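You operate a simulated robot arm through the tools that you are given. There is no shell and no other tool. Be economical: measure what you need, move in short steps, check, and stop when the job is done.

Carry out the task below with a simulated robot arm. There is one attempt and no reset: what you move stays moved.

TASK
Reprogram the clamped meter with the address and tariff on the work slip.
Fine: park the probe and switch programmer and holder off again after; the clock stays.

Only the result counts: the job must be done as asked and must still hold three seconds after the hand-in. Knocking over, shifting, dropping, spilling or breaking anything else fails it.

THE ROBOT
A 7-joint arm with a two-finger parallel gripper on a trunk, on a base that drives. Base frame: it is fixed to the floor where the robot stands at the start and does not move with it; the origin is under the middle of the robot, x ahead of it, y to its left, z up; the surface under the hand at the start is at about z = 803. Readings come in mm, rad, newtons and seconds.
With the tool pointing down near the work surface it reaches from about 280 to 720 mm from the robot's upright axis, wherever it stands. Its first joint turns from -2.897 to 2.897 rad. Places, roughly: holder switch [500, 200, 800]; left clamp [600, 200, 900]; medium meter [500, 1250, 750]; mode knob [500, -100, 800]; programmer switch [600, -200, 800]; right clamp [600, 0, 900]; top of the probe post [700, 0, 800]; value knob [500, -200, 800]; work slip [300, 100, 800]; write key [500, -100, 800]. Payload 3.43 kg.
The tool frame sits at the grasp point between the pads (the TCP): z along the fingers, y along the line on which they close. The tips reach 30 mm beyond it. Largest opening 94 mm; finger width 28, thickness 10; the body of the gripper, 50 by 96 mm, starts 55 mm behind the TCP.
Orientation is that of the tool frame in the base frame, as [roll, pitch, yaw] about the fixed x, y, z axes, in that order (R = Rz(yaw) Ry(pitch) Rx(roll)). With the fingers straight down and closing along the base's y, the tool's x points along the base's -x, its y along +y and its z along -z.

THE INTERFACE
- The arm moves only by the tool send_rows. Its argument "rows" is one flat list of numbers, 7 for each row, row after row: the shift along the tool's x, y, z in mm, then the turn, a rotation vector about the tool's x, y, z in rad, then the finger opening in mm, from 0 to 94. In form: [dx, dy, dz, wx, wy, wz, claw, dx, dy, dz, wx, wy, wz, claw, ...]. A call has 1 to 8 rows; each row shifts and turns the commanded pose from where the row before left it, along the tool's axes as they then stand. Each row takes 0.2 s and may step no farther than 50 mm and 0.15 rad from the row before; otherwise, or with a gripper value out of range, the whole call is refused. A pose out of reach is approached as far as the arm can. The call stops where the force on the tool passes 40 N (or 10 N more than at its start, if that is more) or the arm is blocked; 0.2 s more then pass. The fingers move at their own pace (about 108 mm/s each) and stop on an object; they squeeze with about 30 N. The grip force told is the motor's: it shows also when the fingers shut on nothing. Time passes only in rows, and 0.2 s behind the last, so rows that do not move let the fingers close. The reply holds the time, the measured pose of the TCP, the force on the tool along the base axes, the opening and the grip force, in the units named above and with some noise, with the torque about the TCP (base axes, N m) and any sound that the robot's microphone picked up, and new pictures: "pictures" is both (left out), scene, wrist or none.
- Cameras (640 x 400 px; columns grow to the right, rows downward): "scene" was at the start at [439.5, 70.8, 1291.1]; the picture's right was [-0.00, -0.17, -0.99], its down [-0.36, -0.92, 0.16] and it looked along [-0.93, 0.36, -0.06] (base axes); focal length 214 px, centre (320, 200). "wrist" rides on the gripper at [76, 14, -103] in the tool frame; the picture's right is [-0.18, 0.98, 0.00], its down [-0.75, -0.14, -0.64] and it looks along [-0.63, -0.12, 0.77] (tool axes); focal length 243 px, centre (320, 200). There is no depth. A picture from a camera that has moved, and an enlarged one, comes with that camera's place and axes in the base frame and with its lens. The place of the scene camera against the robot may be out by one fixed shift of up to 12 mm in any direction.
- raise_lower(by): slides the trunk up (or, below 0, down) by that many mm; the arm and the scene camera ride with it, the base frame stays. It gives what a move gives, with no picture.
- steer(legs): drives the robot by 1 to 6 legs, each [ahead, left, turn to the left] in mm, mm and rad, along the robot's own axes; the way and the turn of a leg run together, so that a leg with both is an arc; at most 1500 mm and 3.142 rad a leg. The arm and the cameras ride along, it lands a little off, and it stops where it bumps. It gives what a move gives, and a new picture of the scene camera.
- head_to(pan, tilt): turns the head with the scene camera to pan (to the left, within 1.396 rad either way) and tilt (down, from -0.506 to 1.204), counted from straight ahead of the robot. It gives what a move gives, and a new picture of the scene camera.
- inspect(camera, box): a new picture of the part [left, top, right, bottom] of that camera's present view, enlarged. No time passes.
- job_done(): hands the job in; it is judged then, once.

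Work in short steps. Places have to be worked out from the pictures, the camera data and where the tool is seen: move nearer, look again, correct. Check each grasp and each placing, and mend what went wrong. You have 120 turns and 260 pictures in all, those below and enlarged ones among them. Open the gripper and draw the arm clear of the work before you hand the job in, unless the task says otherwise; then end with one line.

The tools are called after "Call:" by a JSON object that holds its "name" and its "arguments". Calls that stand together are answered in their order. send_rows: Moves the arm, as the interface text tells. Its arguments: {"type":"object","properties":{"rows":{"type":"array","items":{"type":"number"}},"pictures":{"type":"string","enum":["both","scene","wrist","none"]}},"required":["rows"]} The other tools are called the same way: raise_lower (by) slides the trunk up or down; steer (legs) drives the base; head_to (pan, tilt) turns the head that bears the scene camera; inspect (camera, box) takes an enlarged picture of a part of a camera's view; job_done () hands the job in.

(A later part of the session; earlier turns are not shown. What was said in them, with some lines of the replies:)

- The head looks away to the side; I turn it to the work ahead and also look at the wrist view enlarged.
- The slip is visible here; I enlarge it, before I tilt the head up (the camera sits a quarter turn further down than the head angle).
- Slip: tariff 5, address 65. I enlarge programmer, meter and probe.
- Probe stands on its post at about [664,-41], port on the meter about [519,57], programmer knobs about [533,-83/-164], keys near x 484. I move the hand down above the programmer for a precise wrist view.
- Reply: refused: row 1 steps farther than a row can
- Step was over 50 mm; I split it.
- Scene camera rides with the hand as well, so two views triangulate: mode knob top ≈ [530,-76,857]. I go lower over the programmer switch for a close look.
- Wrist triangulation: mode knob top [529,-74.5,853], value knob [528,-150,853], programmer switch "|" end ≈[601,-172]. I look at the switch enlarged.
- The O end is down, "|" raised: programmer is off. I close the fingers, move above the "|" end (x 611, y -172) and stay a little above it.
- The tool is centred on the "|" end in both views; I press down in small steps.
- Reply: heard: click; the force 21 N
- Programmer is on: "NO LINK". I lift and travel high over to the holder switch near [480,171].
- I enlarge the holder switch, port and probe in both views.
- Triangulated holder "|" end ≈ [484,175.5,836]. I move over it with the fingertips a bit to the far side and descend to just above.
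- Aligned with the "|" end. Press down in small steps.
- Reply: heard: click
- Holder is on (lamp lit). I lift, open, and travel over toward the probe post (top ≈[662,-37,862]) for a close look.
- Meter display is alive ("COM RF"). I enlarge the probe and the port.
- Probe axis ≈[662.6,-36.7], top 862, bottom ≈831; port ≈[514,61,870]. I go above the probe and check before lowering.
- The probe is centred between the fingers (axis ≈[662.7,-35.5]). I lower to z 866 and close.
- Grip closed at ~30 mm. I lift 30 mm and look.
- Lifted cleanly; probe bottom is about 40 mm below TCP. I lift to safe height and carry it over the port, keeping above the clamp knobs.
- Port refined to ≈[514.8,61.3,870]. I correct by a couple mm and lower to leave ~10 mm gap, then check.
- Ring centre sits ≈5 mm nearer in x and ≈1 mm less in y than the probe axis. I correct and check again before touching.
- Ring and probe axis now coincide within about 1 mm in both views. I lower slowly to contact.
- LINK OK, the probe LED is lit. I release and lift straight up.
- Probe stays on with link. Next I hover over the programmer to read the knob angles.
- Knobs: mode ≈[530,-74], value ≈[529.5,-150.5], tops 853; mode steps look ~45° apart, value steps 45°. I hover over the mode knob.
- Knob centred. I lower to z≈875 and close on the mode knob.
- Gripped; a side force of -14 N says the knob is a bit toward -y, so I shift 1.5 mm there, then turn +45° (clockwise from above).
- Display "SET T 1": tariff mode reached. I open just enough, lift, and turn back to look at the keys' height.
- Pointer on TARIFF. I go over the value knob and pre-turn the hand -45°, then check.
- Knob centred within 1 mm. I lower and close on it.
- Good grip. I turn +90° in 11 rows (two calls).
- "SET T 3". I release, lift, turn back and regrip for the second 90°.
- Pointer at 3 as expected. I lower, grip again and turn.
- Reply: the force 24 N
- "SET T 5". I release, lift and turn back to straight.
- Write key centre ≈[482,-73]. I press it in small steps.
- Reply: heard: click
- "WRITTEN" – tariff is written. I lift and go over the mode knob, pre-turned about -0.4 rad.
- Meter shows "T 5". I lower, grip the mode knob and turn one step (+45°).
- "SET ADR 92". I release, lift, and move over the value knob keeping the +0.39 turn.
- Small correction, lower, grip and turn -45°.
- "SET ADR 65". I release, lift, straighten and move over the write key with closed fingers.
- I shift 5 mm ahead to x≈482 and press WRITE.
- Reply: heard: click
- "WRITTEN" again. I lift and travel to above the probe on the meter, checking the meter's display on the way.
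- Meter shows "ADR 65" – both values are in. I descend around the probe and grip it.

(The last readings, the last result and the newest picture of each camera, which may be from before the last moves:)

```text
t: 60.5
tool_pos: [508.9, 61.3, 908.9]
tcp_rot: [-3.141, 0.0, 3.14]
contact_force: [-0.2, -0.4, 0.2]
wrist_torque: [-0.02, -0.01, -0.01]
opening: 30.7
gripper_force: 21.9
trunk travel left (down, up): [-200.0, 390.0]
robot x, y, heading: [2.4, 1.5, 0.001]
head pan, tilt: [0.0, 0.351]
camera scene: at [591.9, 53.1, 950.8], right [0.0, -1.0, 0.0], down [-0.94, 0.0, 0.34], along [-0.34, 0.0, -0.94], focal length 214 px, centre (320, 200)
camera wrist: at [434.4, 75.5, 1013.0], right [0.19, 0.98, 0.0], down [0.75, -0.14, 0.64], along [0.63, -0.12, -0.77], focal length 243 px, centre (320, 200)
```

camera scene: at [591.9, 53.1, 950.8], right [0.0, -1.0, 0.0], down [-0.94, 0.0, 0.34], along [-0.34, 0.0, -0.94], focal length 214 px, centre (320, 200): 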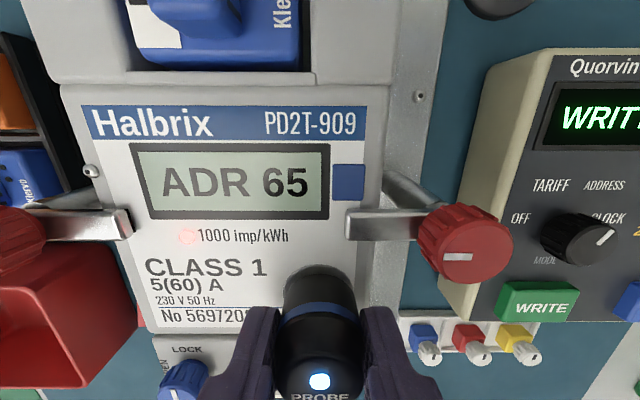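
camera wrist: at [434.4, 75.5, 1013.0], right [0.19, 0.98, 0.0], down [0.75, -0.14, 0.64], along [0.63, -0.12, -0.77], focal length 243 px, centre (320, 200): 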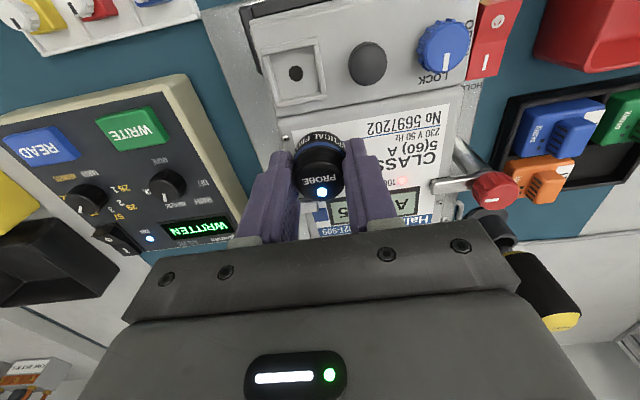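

Gripped as before. I lift and carry it back above the post ([663,-35.5]).

Call:
{"name": "send_rows", "arguments": {"rows": [0, 0, -15, 0, 0, 0, 5, 0, 0, -35, 0, 0, 0, 5, 0, 0, -30, 0, 0, 0, 5, -38, -24, 0, 0, 0, 0, 5, -38, -24, 0, 0, 0, 0, 5, -38, -24, 0, 0, 0, 0, 5, -40, -24.5, 0, 0, 0, 0, 5, 0, 0, 0, 0, 0, 0, 5], "pictures": "both"}}

```text
t: 62.3
tool_pos: [662.3, -34.7, 988.8]
tcp_rot: [-3.141, -0.002, 3.141]
contact_force: [-0.1, -0.9, -1.0]
wrist_torque: [0.01, 0.02, -0.02]
opening: 30.6
gripper_force: 21.6
trunk travel left (down, up): [-200.0, 390.0]
robot x, y, heading: [-0.7, 1.1, -0.002]
head pan, tilt: [0.0, 0.351]
camera scene: at [745.5, -42.0, 1029.5], right [0.0, -1.0, 0.0], down [-0.94, 0.0, 0.34], along [-0.34, 0.0, -0.94], focal length 214 px, centre (320, 200)
camera wrist: at [588.1, -19.6, 1091.8], right [0.19, 0.98, 0.0], down [0.75, -0.14, 0.64], along [0.63, -0.12, -0.77], focal length 243 px, centre (320, 200)
```

scene: 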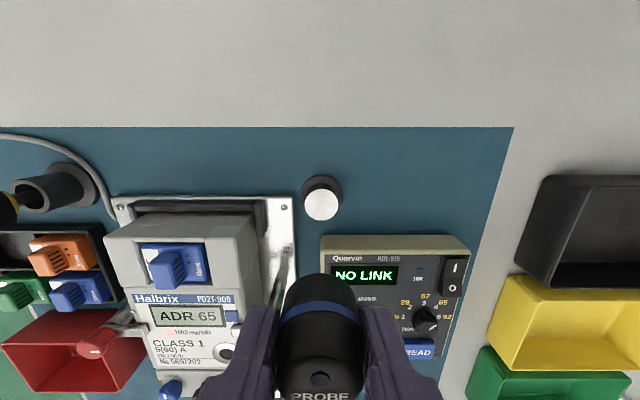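
wrist: 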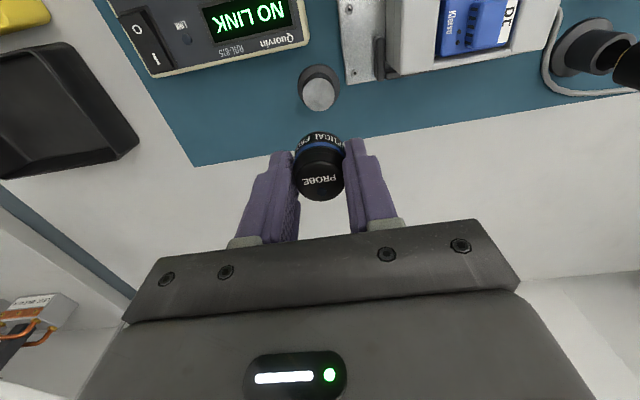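

I lower to z≈896, the same height as just after the first lift, to compare the pictures.

Call:
{"name": "send_rows", "arguments": {"rows": [-0.5, -0.5, 45, 0, 0, 0, 5, 0, 0, 47, 0, 0, 0, 5, 0, 0, 0, 0, 0, 0, 5]}}

Call:
{"name": "inspect", "arguments": {"camera": "scene", "box": [240, 210, 410, 400]}}

```text
t: 63.1
tool_pos: [666.0, -36.5, 897.1]
tcp_rot: [-3.141, 0.0, 3.139]
contact_force: [0.4, 0.1, -2.0]
wrist_torque: [0.04, -0.01, -0.01]
opening: 30.5
gripper_force: 21.5
trunk travel left (down, up): [-200.0, 390.0]
robot x, y, heading: [1.2, 2.6, -0.002]
head pan, tilt: [0.0, 0.351]
camera scene: at [747.7, -44.2, 937.5], right [0.0, -1.0, 0.0], down [-0.94, 0.0, 0.34], along [-0.34, 0.0, -0.94], focal length 214 px, centre (320, 200)
camera wrist: at [590.2, -21.7, 999.6], right [0.19, 0.98, 0.0], down [0.75, -0.14, 0.64], along [0.63, -0.12, -0.77], focal length 243 px, centre (320, 200)
```

scene: 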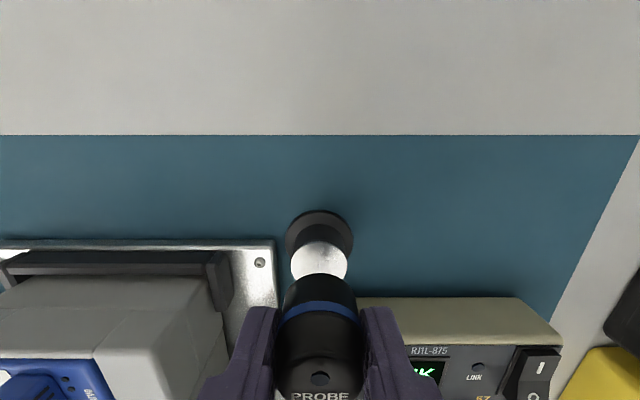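
wrist: 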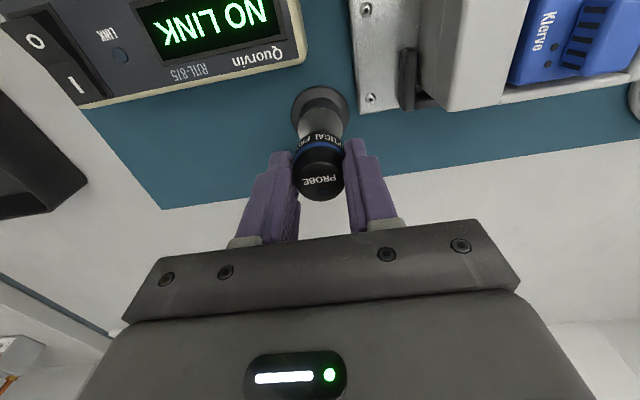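

```text
2.11 times, centred on (325, 305) of scene
camera zoom: at [747.7, -44.2, 937.5], right [0.0, -1.0, 0.0], down [-0.94, 0.0, 0.34], along [-0.34, 0.0, -0.94], focal length 452 px, centre (310, -21)
```

zoom: 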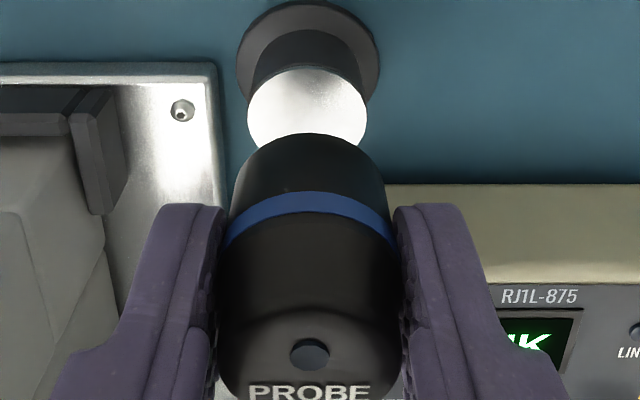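

Compared with the first lift, the hand is ~0.8 mm further ahead and the probe sits ~2.5 mm ahead in the grip; I shift back 3.3 mm, then check.

Call:
{"name": "send_rows", "arguments": {"rows": [3.3, 0, 0, 0, 0, 0, 5, 0, 0, 20, 0, 0, 0, 5, 0, 0, 0, 0, 0, 0, 5], "pictures": "none"}}

Call:
{"name": "inspect", "arguments": {"camera": "scene", "box": [240, 210, 410, 400]}}

Call:
{"name": "inspect", "arguments": {"camera": "wrist", "box": [260, 60, 380, 210]}}

```text
t: 63.9
tool_pos: [661.7, -36.9, 878.0]
tcp_rot: [-3.139, -0.001, 3.139]
contact_force: [0.8, 0.1, -0.9]
wrist_torque: [-0.01, 0.03, -0.01]
opening: 30.6
gripper_force: 22.2
trunk travel left (down, up): [-200.0, 390.0]
robot x, y, heading: [2.3, -0.7, 0.0]
head pan, tilt: [0.0, 0.351]
```

```text
2.11 times, centred on (325, 305) of scene
camera zoom: at [744.1, -44.0, 918.4], right [0.0, -1.0, 0.0], down [-0.94, 0.0, 0.34], along [-0.34, 0.0, -0.94], focal length 452 px, centre (310, -21)
```

zoom: 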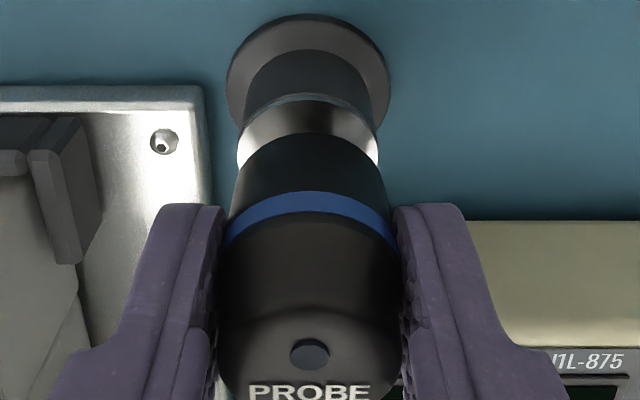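

```text
2.67 times, centred on (320, 135) of wrist
camera zoom: at [586.6, -21.5, 980.6], right [0.19, 0.98, 0.0], down [0.75, -0.14, 0.64], along [0.63, -0.12, -0.77], focal length 647 px, centre (320, 373)
```

zoom: 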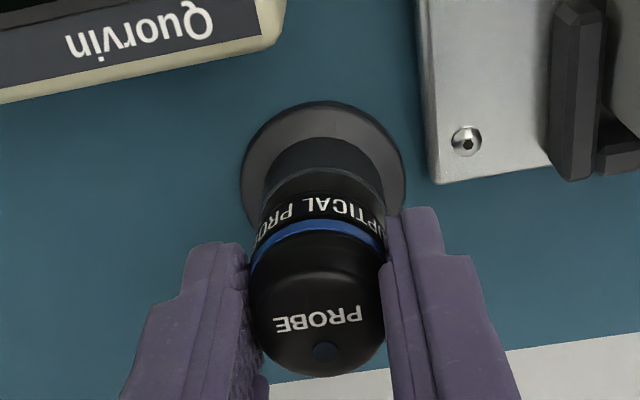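

Aligned in both views. I lower until contact.

Call:
{"name": "send_rows", "arguments": {"rows": [0, 0, 5, 0, 0, 0, 5, 0, 0, 3, 0, 0, 0, 5, 0, 0, 1.5, 0, 0, 0, 5, 0, 0, 1, 0, 0, 0, 5, 0, 0, 0, 0, 0, 0, 5], "pictures": "both"}}

```text
t: 65.1
tool_pos: [660.4, -35.1, 868.1]
tcp_rot: [3.14, 0.001, 3.14]
contact_force: [-0.8, -1.2, 3.8]
wrist_torque: [-0.1, 0.0, 0.01]
opening: 30.9
gripper_force: 22.3
trunk travel left (down, up): [-200.0, 390.0]
robot x, y, heading: [-0.8, 0.5, 0.004]
head pan, tilt: [0.0, 0.351]
camera scene: at [743.4, -42.9, 909.4], right [0.0, -1.0, 0.0], down [-0.94, 0.0, 0.34], along [-0.34, 0.0, -0.94], focal length 214 px, centre (320, 200)
camera wrist: at [585.8, -20.4, 971.5], right [0.19, 0.98, 0.0], down [0.75, -0.14, 0.64], along [0.63, -0.12, -0.77], focal length 243 px, centre (320, 200)
```

scene: 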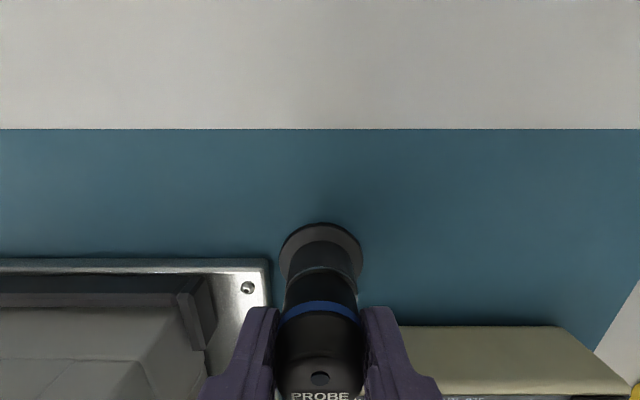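
wrist: 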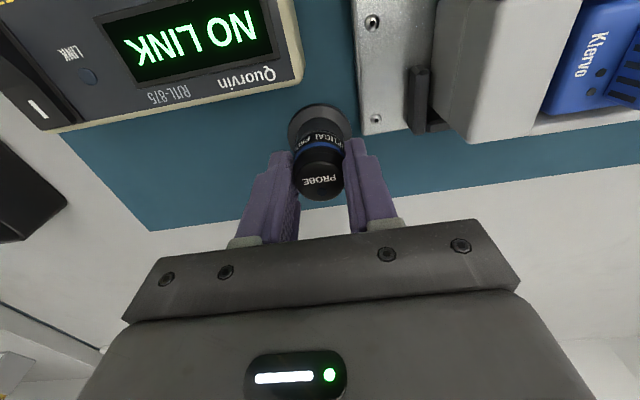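

Seated on the post with light contact (3.8 N). I release and lift off, then check it.

Call:
{"name": "send_rows", "arguments": {"rows": [0, 0, -0.5, 0, 0, 0, 36, 0, 0, 0, 0, 0, 0, 56, 0, 0, 0, 0, 0, 0, 56, 0, 0, -25, 0, 0, 0, 56, 0, 0, -45, 0, 0, 0, 56, 0, 0, 0, 0, 0, 0, 56], "pictures": "both"}}

Call:
{"name": "inspect", "arguments": {"camera": "wrist", "box": [270, 80, 390, 200]}}

```text
t: 66.5
tool_pos: [660.2, -37.6, 940.5]
tcp_rot: [3.141, 0.0, 3.139]
contact_force: [-0.7, -0.4, 0.0]
wrist_torque: [0.02, -0.02, -0.01]
opening: 56.0
gripper_force: 0.1
trunk travel left (down, up): [-200.0, 390.0]
robot x, y, heading: [2.0, -3.3, 0.002]
head pan, tilt: [0.0, 0.351]
camera scene: at [743.6, -44.5, 980.3], right [0.0, -1.0, 0.0], down [-0.94, 0.0, 0.34], along [-0.34, 0.0, -0.94], focal length 214 px, centre (320, 200)
camera wrist: at [586.1, -22.0, 1042.6], right [0.19, 0.98, 0.0], down [0.75, -0.14, 0.64], along [0.63, -0.12, -0.77], focal length 243 px, centre (320, 200)
```

scene: 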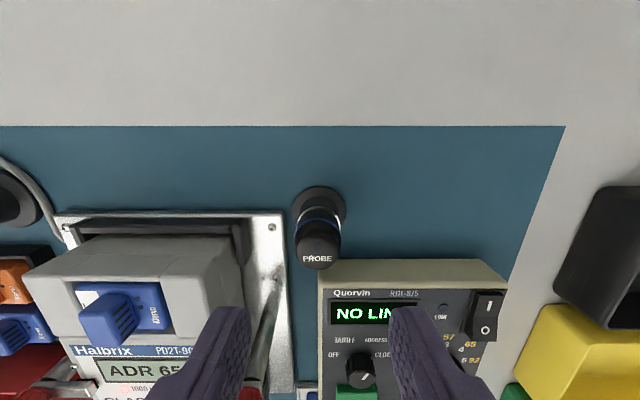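
wrist: 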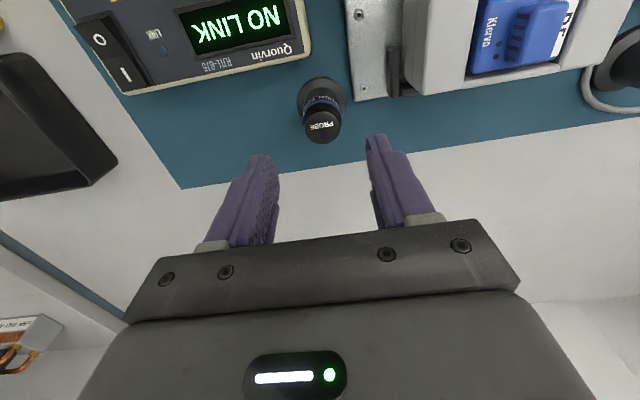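

```text
3.33 times, centred on (330, 140) of wrist
camera zoom: at [586.1, -22.0, 1042.6], right [0.19, 0.98, 0.0], down [0.75, -0.14, 0.64], along [0.63, -0.12, -0.77], focal length 809 px, centre (287, 400)
```

zoom: 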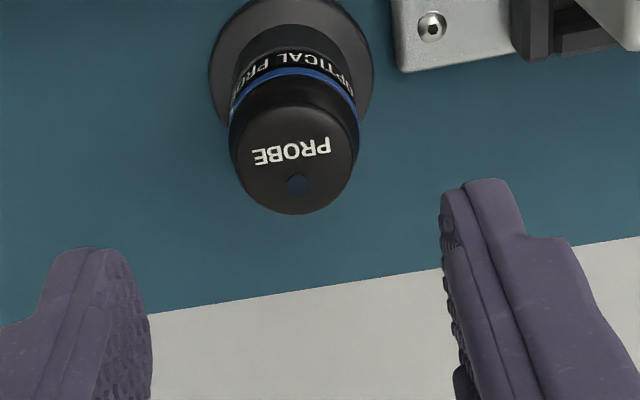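

Probe is parked upright. Next: programmer off – I move with closed fingers over the "O" end ≈[575,-171].

Call:
{"name": "send_rows", "arguments": {"rows": [0, 0, -20, 0, 0, 0, 56, 22, -33, 0, 0, 0, 0, 0, 22, -33, 0, 0, 0, 0, 0, 22, -33, 0, 0, 0, 0, 0, 22, -34, 0, 0, 0, 0, 0, 0, 0, 30, 0, 0, 0, 0, 0, 0, 20, 0, 0, 0, 0, 0, 0, 0, 0, 0, 0, 0], "pictures": "both"}}

```text
t: 68.3
tool_pos: [573.4, -170.5, 907.4]
tcp_rot: [-3.141, 0.001, 3.141]
contact_force: [0.0, 0.7, -0.8]
wrist_torque: [0.02, 0.02, -0.01]
opening: 0.1
gripper_force: 30.0
trunk travel left (down, up): [-200.0, 390.0]
robot x, y, heading: [-0.1, 0.2, -0.004]
head pan, tilt: [0.0, 0.351]
camera scene: at [655.5, -177.7, 948.0], right [0.0, -1.0, 0.0], down [-0.94, 0.0, 0.34], along [-0.34, 0.0, -0.94], focal length 214 px, centre (320, 200)
camera wrist: at [498.0, -155.3, 1010.2], right [0.19, 0.98, 0.0], down [0.75, -0.14, 0.64], along [0.63, -0.12, -0.77], focal length 243 px, centre (320, 200)
```

scene: 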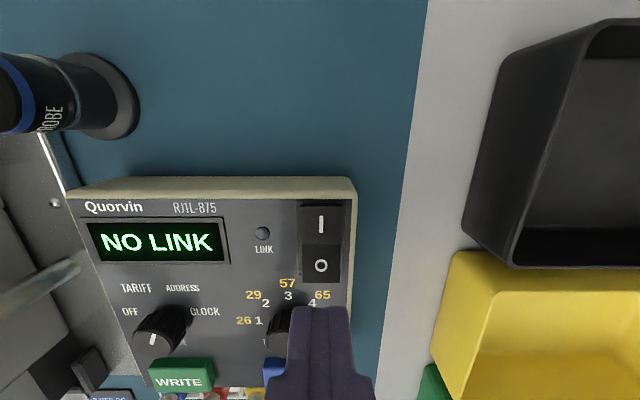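
wrist: 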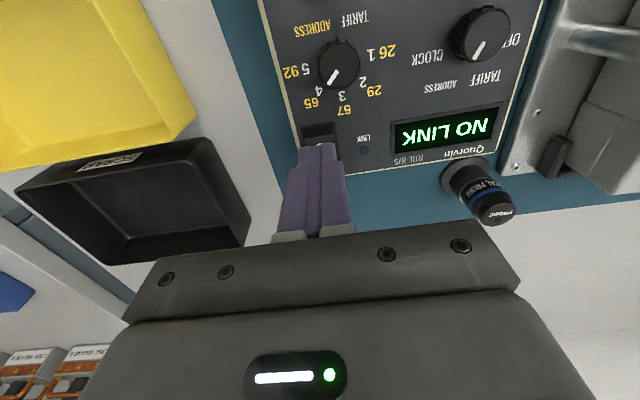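

"O" at ≈[578,-172], near edge ≈567. I shift slightly and press.

Call:
{"name": "send_rows", "arguments": {"rows": [2, -1, 15, 0, 0, 0, 0, 0, 0, 7, 0, 0, 0, 0, 0, 0, 5, 0, 0, 0, 0, 0, 0, 4, 0, 0, 0, 0, 0, 0, 3, 0, 0, 0, 0, 0, 0, 3, 0, 0, 0, 0], "pictures": "scene"}}

```text
t: 69.7
tool_pos: [571.8, -168.8, 875.8]
tcp_rot: [-3.139, 0.008, 3.14]
contact_force: [-3.6, -0.5, 39.5]
wrist_torque: [0.0, -0.47, 0.05]
opening: 0.3
gripper_force: 29.7
trunk travel left (down, up): [-200.0, 390.0]
robot x, y, heading: [-0.9, 0.6, -0.001]
head pan, tilt: [0.0, 0.351]
heard: click
camera scene: at [652.9, -177.3, 917.4], right [0.0, -1.0, 0.0], down [-0.94, 0.0, 0.34], along [-0.34, 0.0, -0.94], focal length 214 px, centre (320, 200)
```

scene: 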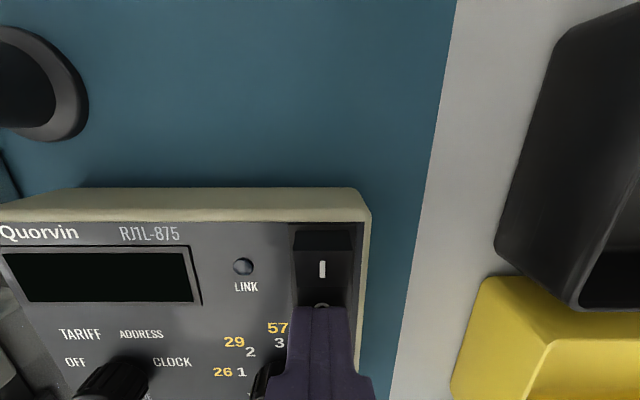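

Programmer is off. I lift high and travel to the holder switch "O" end ≈[460,177].

Call:
{"name": "send_rows", "arguments": {"rows": [0, 0, -45, 0, 0, 0, 0, 0, 0, -45, 0, 0, 0, 0, 20, 25, -23, 0, 0, 0, 0, 24, 42, 0, 0, 0, 0, 0, 24, 42, 0, 0, 0, 0, 0, 20, 44, 0, 0, 0, 0, 0, 16, 46, 0, 0, 0, 0, 0, 11, 48, 0, 0, 0, 0, 0], "pictures": "none"}}

Call:
{"name": "send_rows", "arguments": {"rows": [0, 48, 0, 0, 0, 0, 0, 0, 48, 0, 0, 0, 0, 0, 0, 5, 30, 0, 0, 0, 0, 0, 0, 0, 0, 0, 0, 0], "pictures": "both"}}

```text
t: 71.5
tool_pos: [455.7, 76.6, 984.6]
tcp_rot: [-3.141, -0.001, 3.136]
contact_force: [1.1, -0.4, 0.0]
wrist_torque: [0.01, -0.02, 0.01]
opening: 0.0
gripper_force: 29.7
trunk travel left (down, up): [-200.0, 390.0]
robot x, y, heading: [2.3, -1.6, -0.005]
head pan, tilt: [0.0, 0.351]
```

```text
t: 72.5
tool_pos: [456.7, 174.9, 954.6]
tcp_rot: [-3.141, -0.001, 3.14]
contact_force: [0.0, -1.0, 0.5]
wrist_torque: [-0.01, 0.02, 0.01]
opening: 0.0
gripper_force: 30.3
trunk travel left (down, up): [-200.0, 390.0]
robot x, y, heading: [-0.3, -0.7, -0.0]
head pan, tilt: [0.0, 0.351]
camera scene: at [538.8, 167.7, 994.1], right [0.0, -1.0, 0.0], down [-0.94, 0.0, 0.34], along [-0.34, 0.0, -0.94], focal length 214 px, centre (320, 200)
camera wrist: at [381.3, 190.1, 1056.3], right [0.19, 0.98, 0.0], down [0.75, -0.14, 0.64], along [0.63, -0.12, -0.77], focal length 243 px, centre (320, 200)
```

scene: 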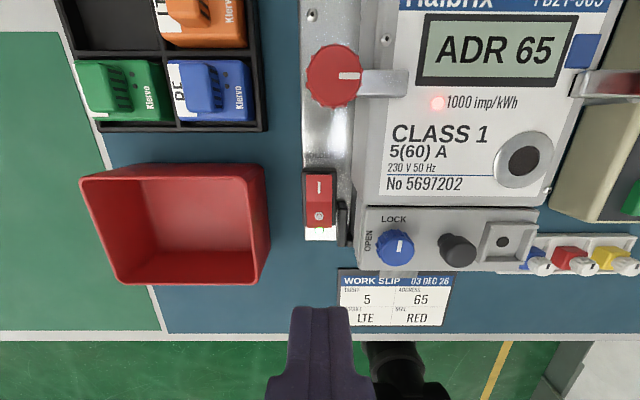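
wrist: 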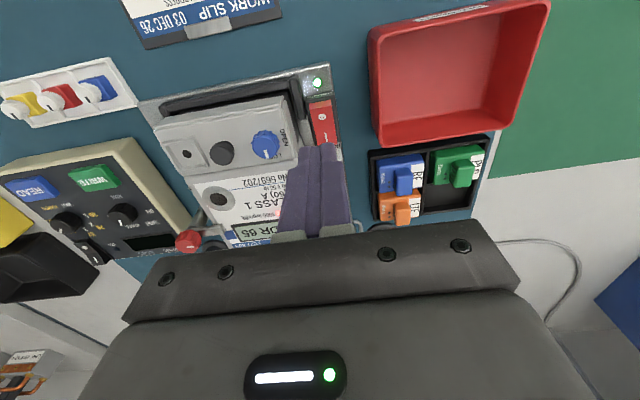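

"O" at ≈[464,175.5], near end 454. I lower to just above and press.

Call:
{"name": "send_rows", "arguments": {"rows": [0, 1, 35, 0, 0, 0, 0, 0, 0, 33, 0, 0, 0, 0, 0, 0, 8, 0, 0, 0, 0, 0, 0, 6, 0, 0, 0, 0, 0, 0, 4, 0, 0, 0, 0, 0, 0, 4, 0, 0, 0, 0, 0, 0, 3, 0, 0, 0, 0], "pictures": "both"}}

```text
t: 74.1
tool_pos: [457.3, 179.7, 861.7]
tcp_rot: [3.141, 0.003, 3.139]
contact_force: [0.1, -0.9, 7.5]
wrist_torque: [0.01, -0.15, 0.02]
opening: 0.2
gripper_force: 30.1
trunk travel left (down, up): [-200.0, 390.0]
robot x, y, heading: [2.7, 1.0, 0.004]
head pan, tilt: [0.0, 0.351]
heard: click
camera scene: at [539.4, 172.0, 903.1], right [0.0, -1.0, 0.0], down [-0.94, 0.0, 0.34], along [-0.34, 0.0, -0.94], focal length 214 px, centre (320, 200)
camera wrist: at [381.8, 194.4, 965.0], right [0.19, 0.98, 0.0], down [0.75, -0.14, 0.64], along [0.63, -0.12, -0.77], focal length 243 px, centre (320, 200)
```

scene: 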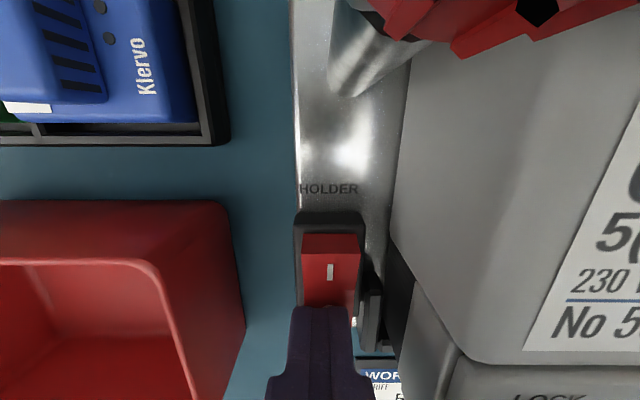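
wrist: 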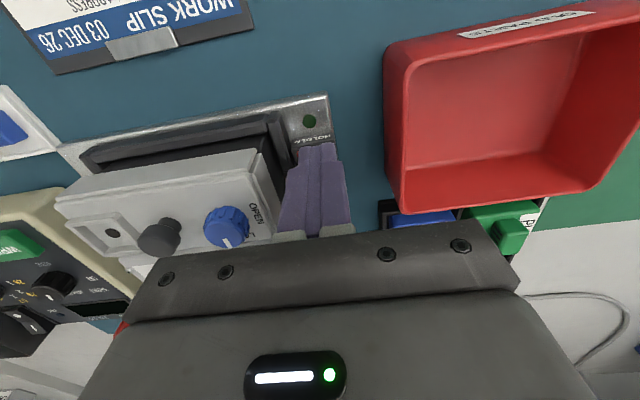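

Holder lamp is out. I lift straight up, open the gripper, and take a last overall look.

Call:
{"name": "send_rows", "arguments": {"rows": [0, 0, -45, 0, 0, 0, 0, 0, 0, -45, 0, 0, 0, 0, 0, 0, -45, 0, 0, 0, 0, 15, -30, -30, 0, 0, 0, 60, 15, -40, -20, 0, 0, 0, 94, 0, -40, -20, 0, 0, 0, 94, 0, 0, 0, 0, 0, 0, 94], "pictures": "both"}}

Call:
{"name": "head_to", "arguments": {"pan": 0.0, "tilt": 0.0}}

```text
t: 75.7
tool_pos: [425.9, 68.1, 1066.2]
tcp_rot: [-3.14, 0.001, 3.138]
contact_force: [0.6, -0.6, 0.1]
wrist_torque: [-0.02, 0.01, -0.02]
opening: 93.8
gripper_force: 0.0
trunk travel left (down, up): [-200.0, 390.0]
robot x, y, heading: [-0.3, 3.1, 0.0]
head pan, tilt: [0.0, 0.351]
camera scene: at [507.7, 60.2, 1106.4], right [0.0, -1.0, 0.0], down [-0.94, 0.0, 0.34], along [-0.34, 0.0, -0.94], focal length 214 px, centre (320, 200)
camera wrist: at [350.2, 82.5, 1168.6], right [0.18, 0.98, 0.0], down [0.75, -0.14, 0.64], along [0.63, -0.12, -0.77], focal length 243 px, centre (320, 200)
```

scene: 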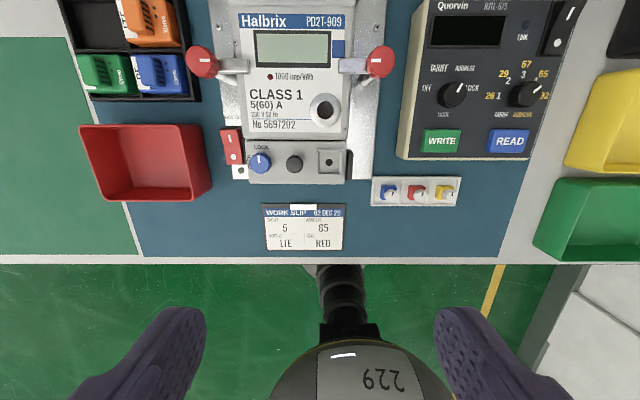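
wrist: 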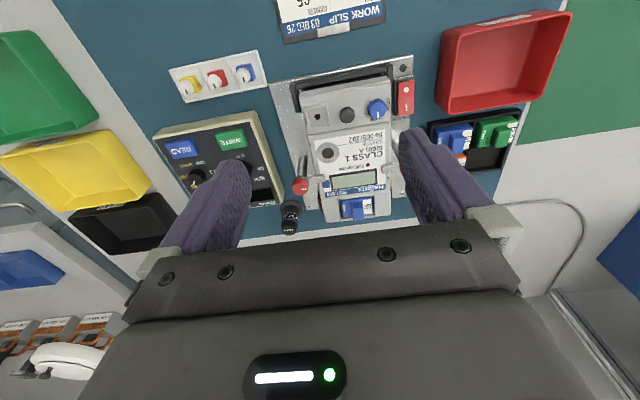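

```text
t: 76.5
tool_pos: [424.7, 68.0, 1066.3]
tcp_rot: [-3.141, 0.0, 3.139]
contact_force: [-0.5, -0.1, 0.1]
wrist_torque: [0.05, -0.04, 0.0]
opening: 93.9
gripper_force: 0.0
trunk travel left (down, up): [-200.0, 390.0]
robot x, y, heading: [2.7, -3.5, -0.0]
head pan, tilt: [0.0, 0.0]
camera scene: at [540.2, 60.2, 1109.4], right [0.0, -1.0, 0.0], down [-1.0, 0.0, 0.0], along [0.0, 0.0, -1.0], focal length 214 px, centre (320, 200)
```

scene: 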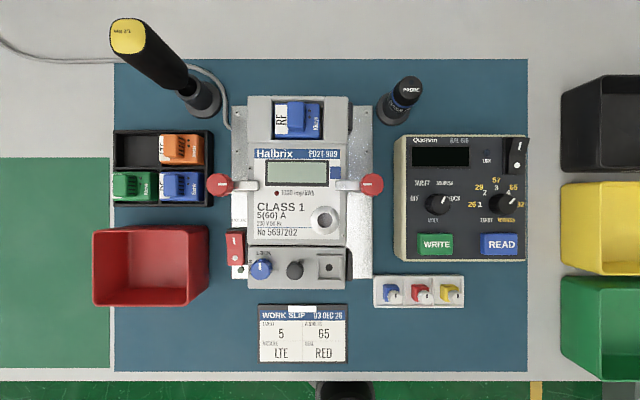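

Everything is in place: both displays are dark, the probe is on its post, the arm is clear and the gripper is open. I hand the job in.

Call:
{"name": "job_done", "arguments": {}}

```text
The job is handed in.
```

I wrote tariff 5 and address 65 to the clamped meter: the programmer showed "WRITTEN" both times, and the meter then showed "T 5" and "ADR 65". The probe is back on its post, the programmer and holder are switched off, and the clock was never selected; the mode knob is still on ADDRESS and the value knob on 4/65.
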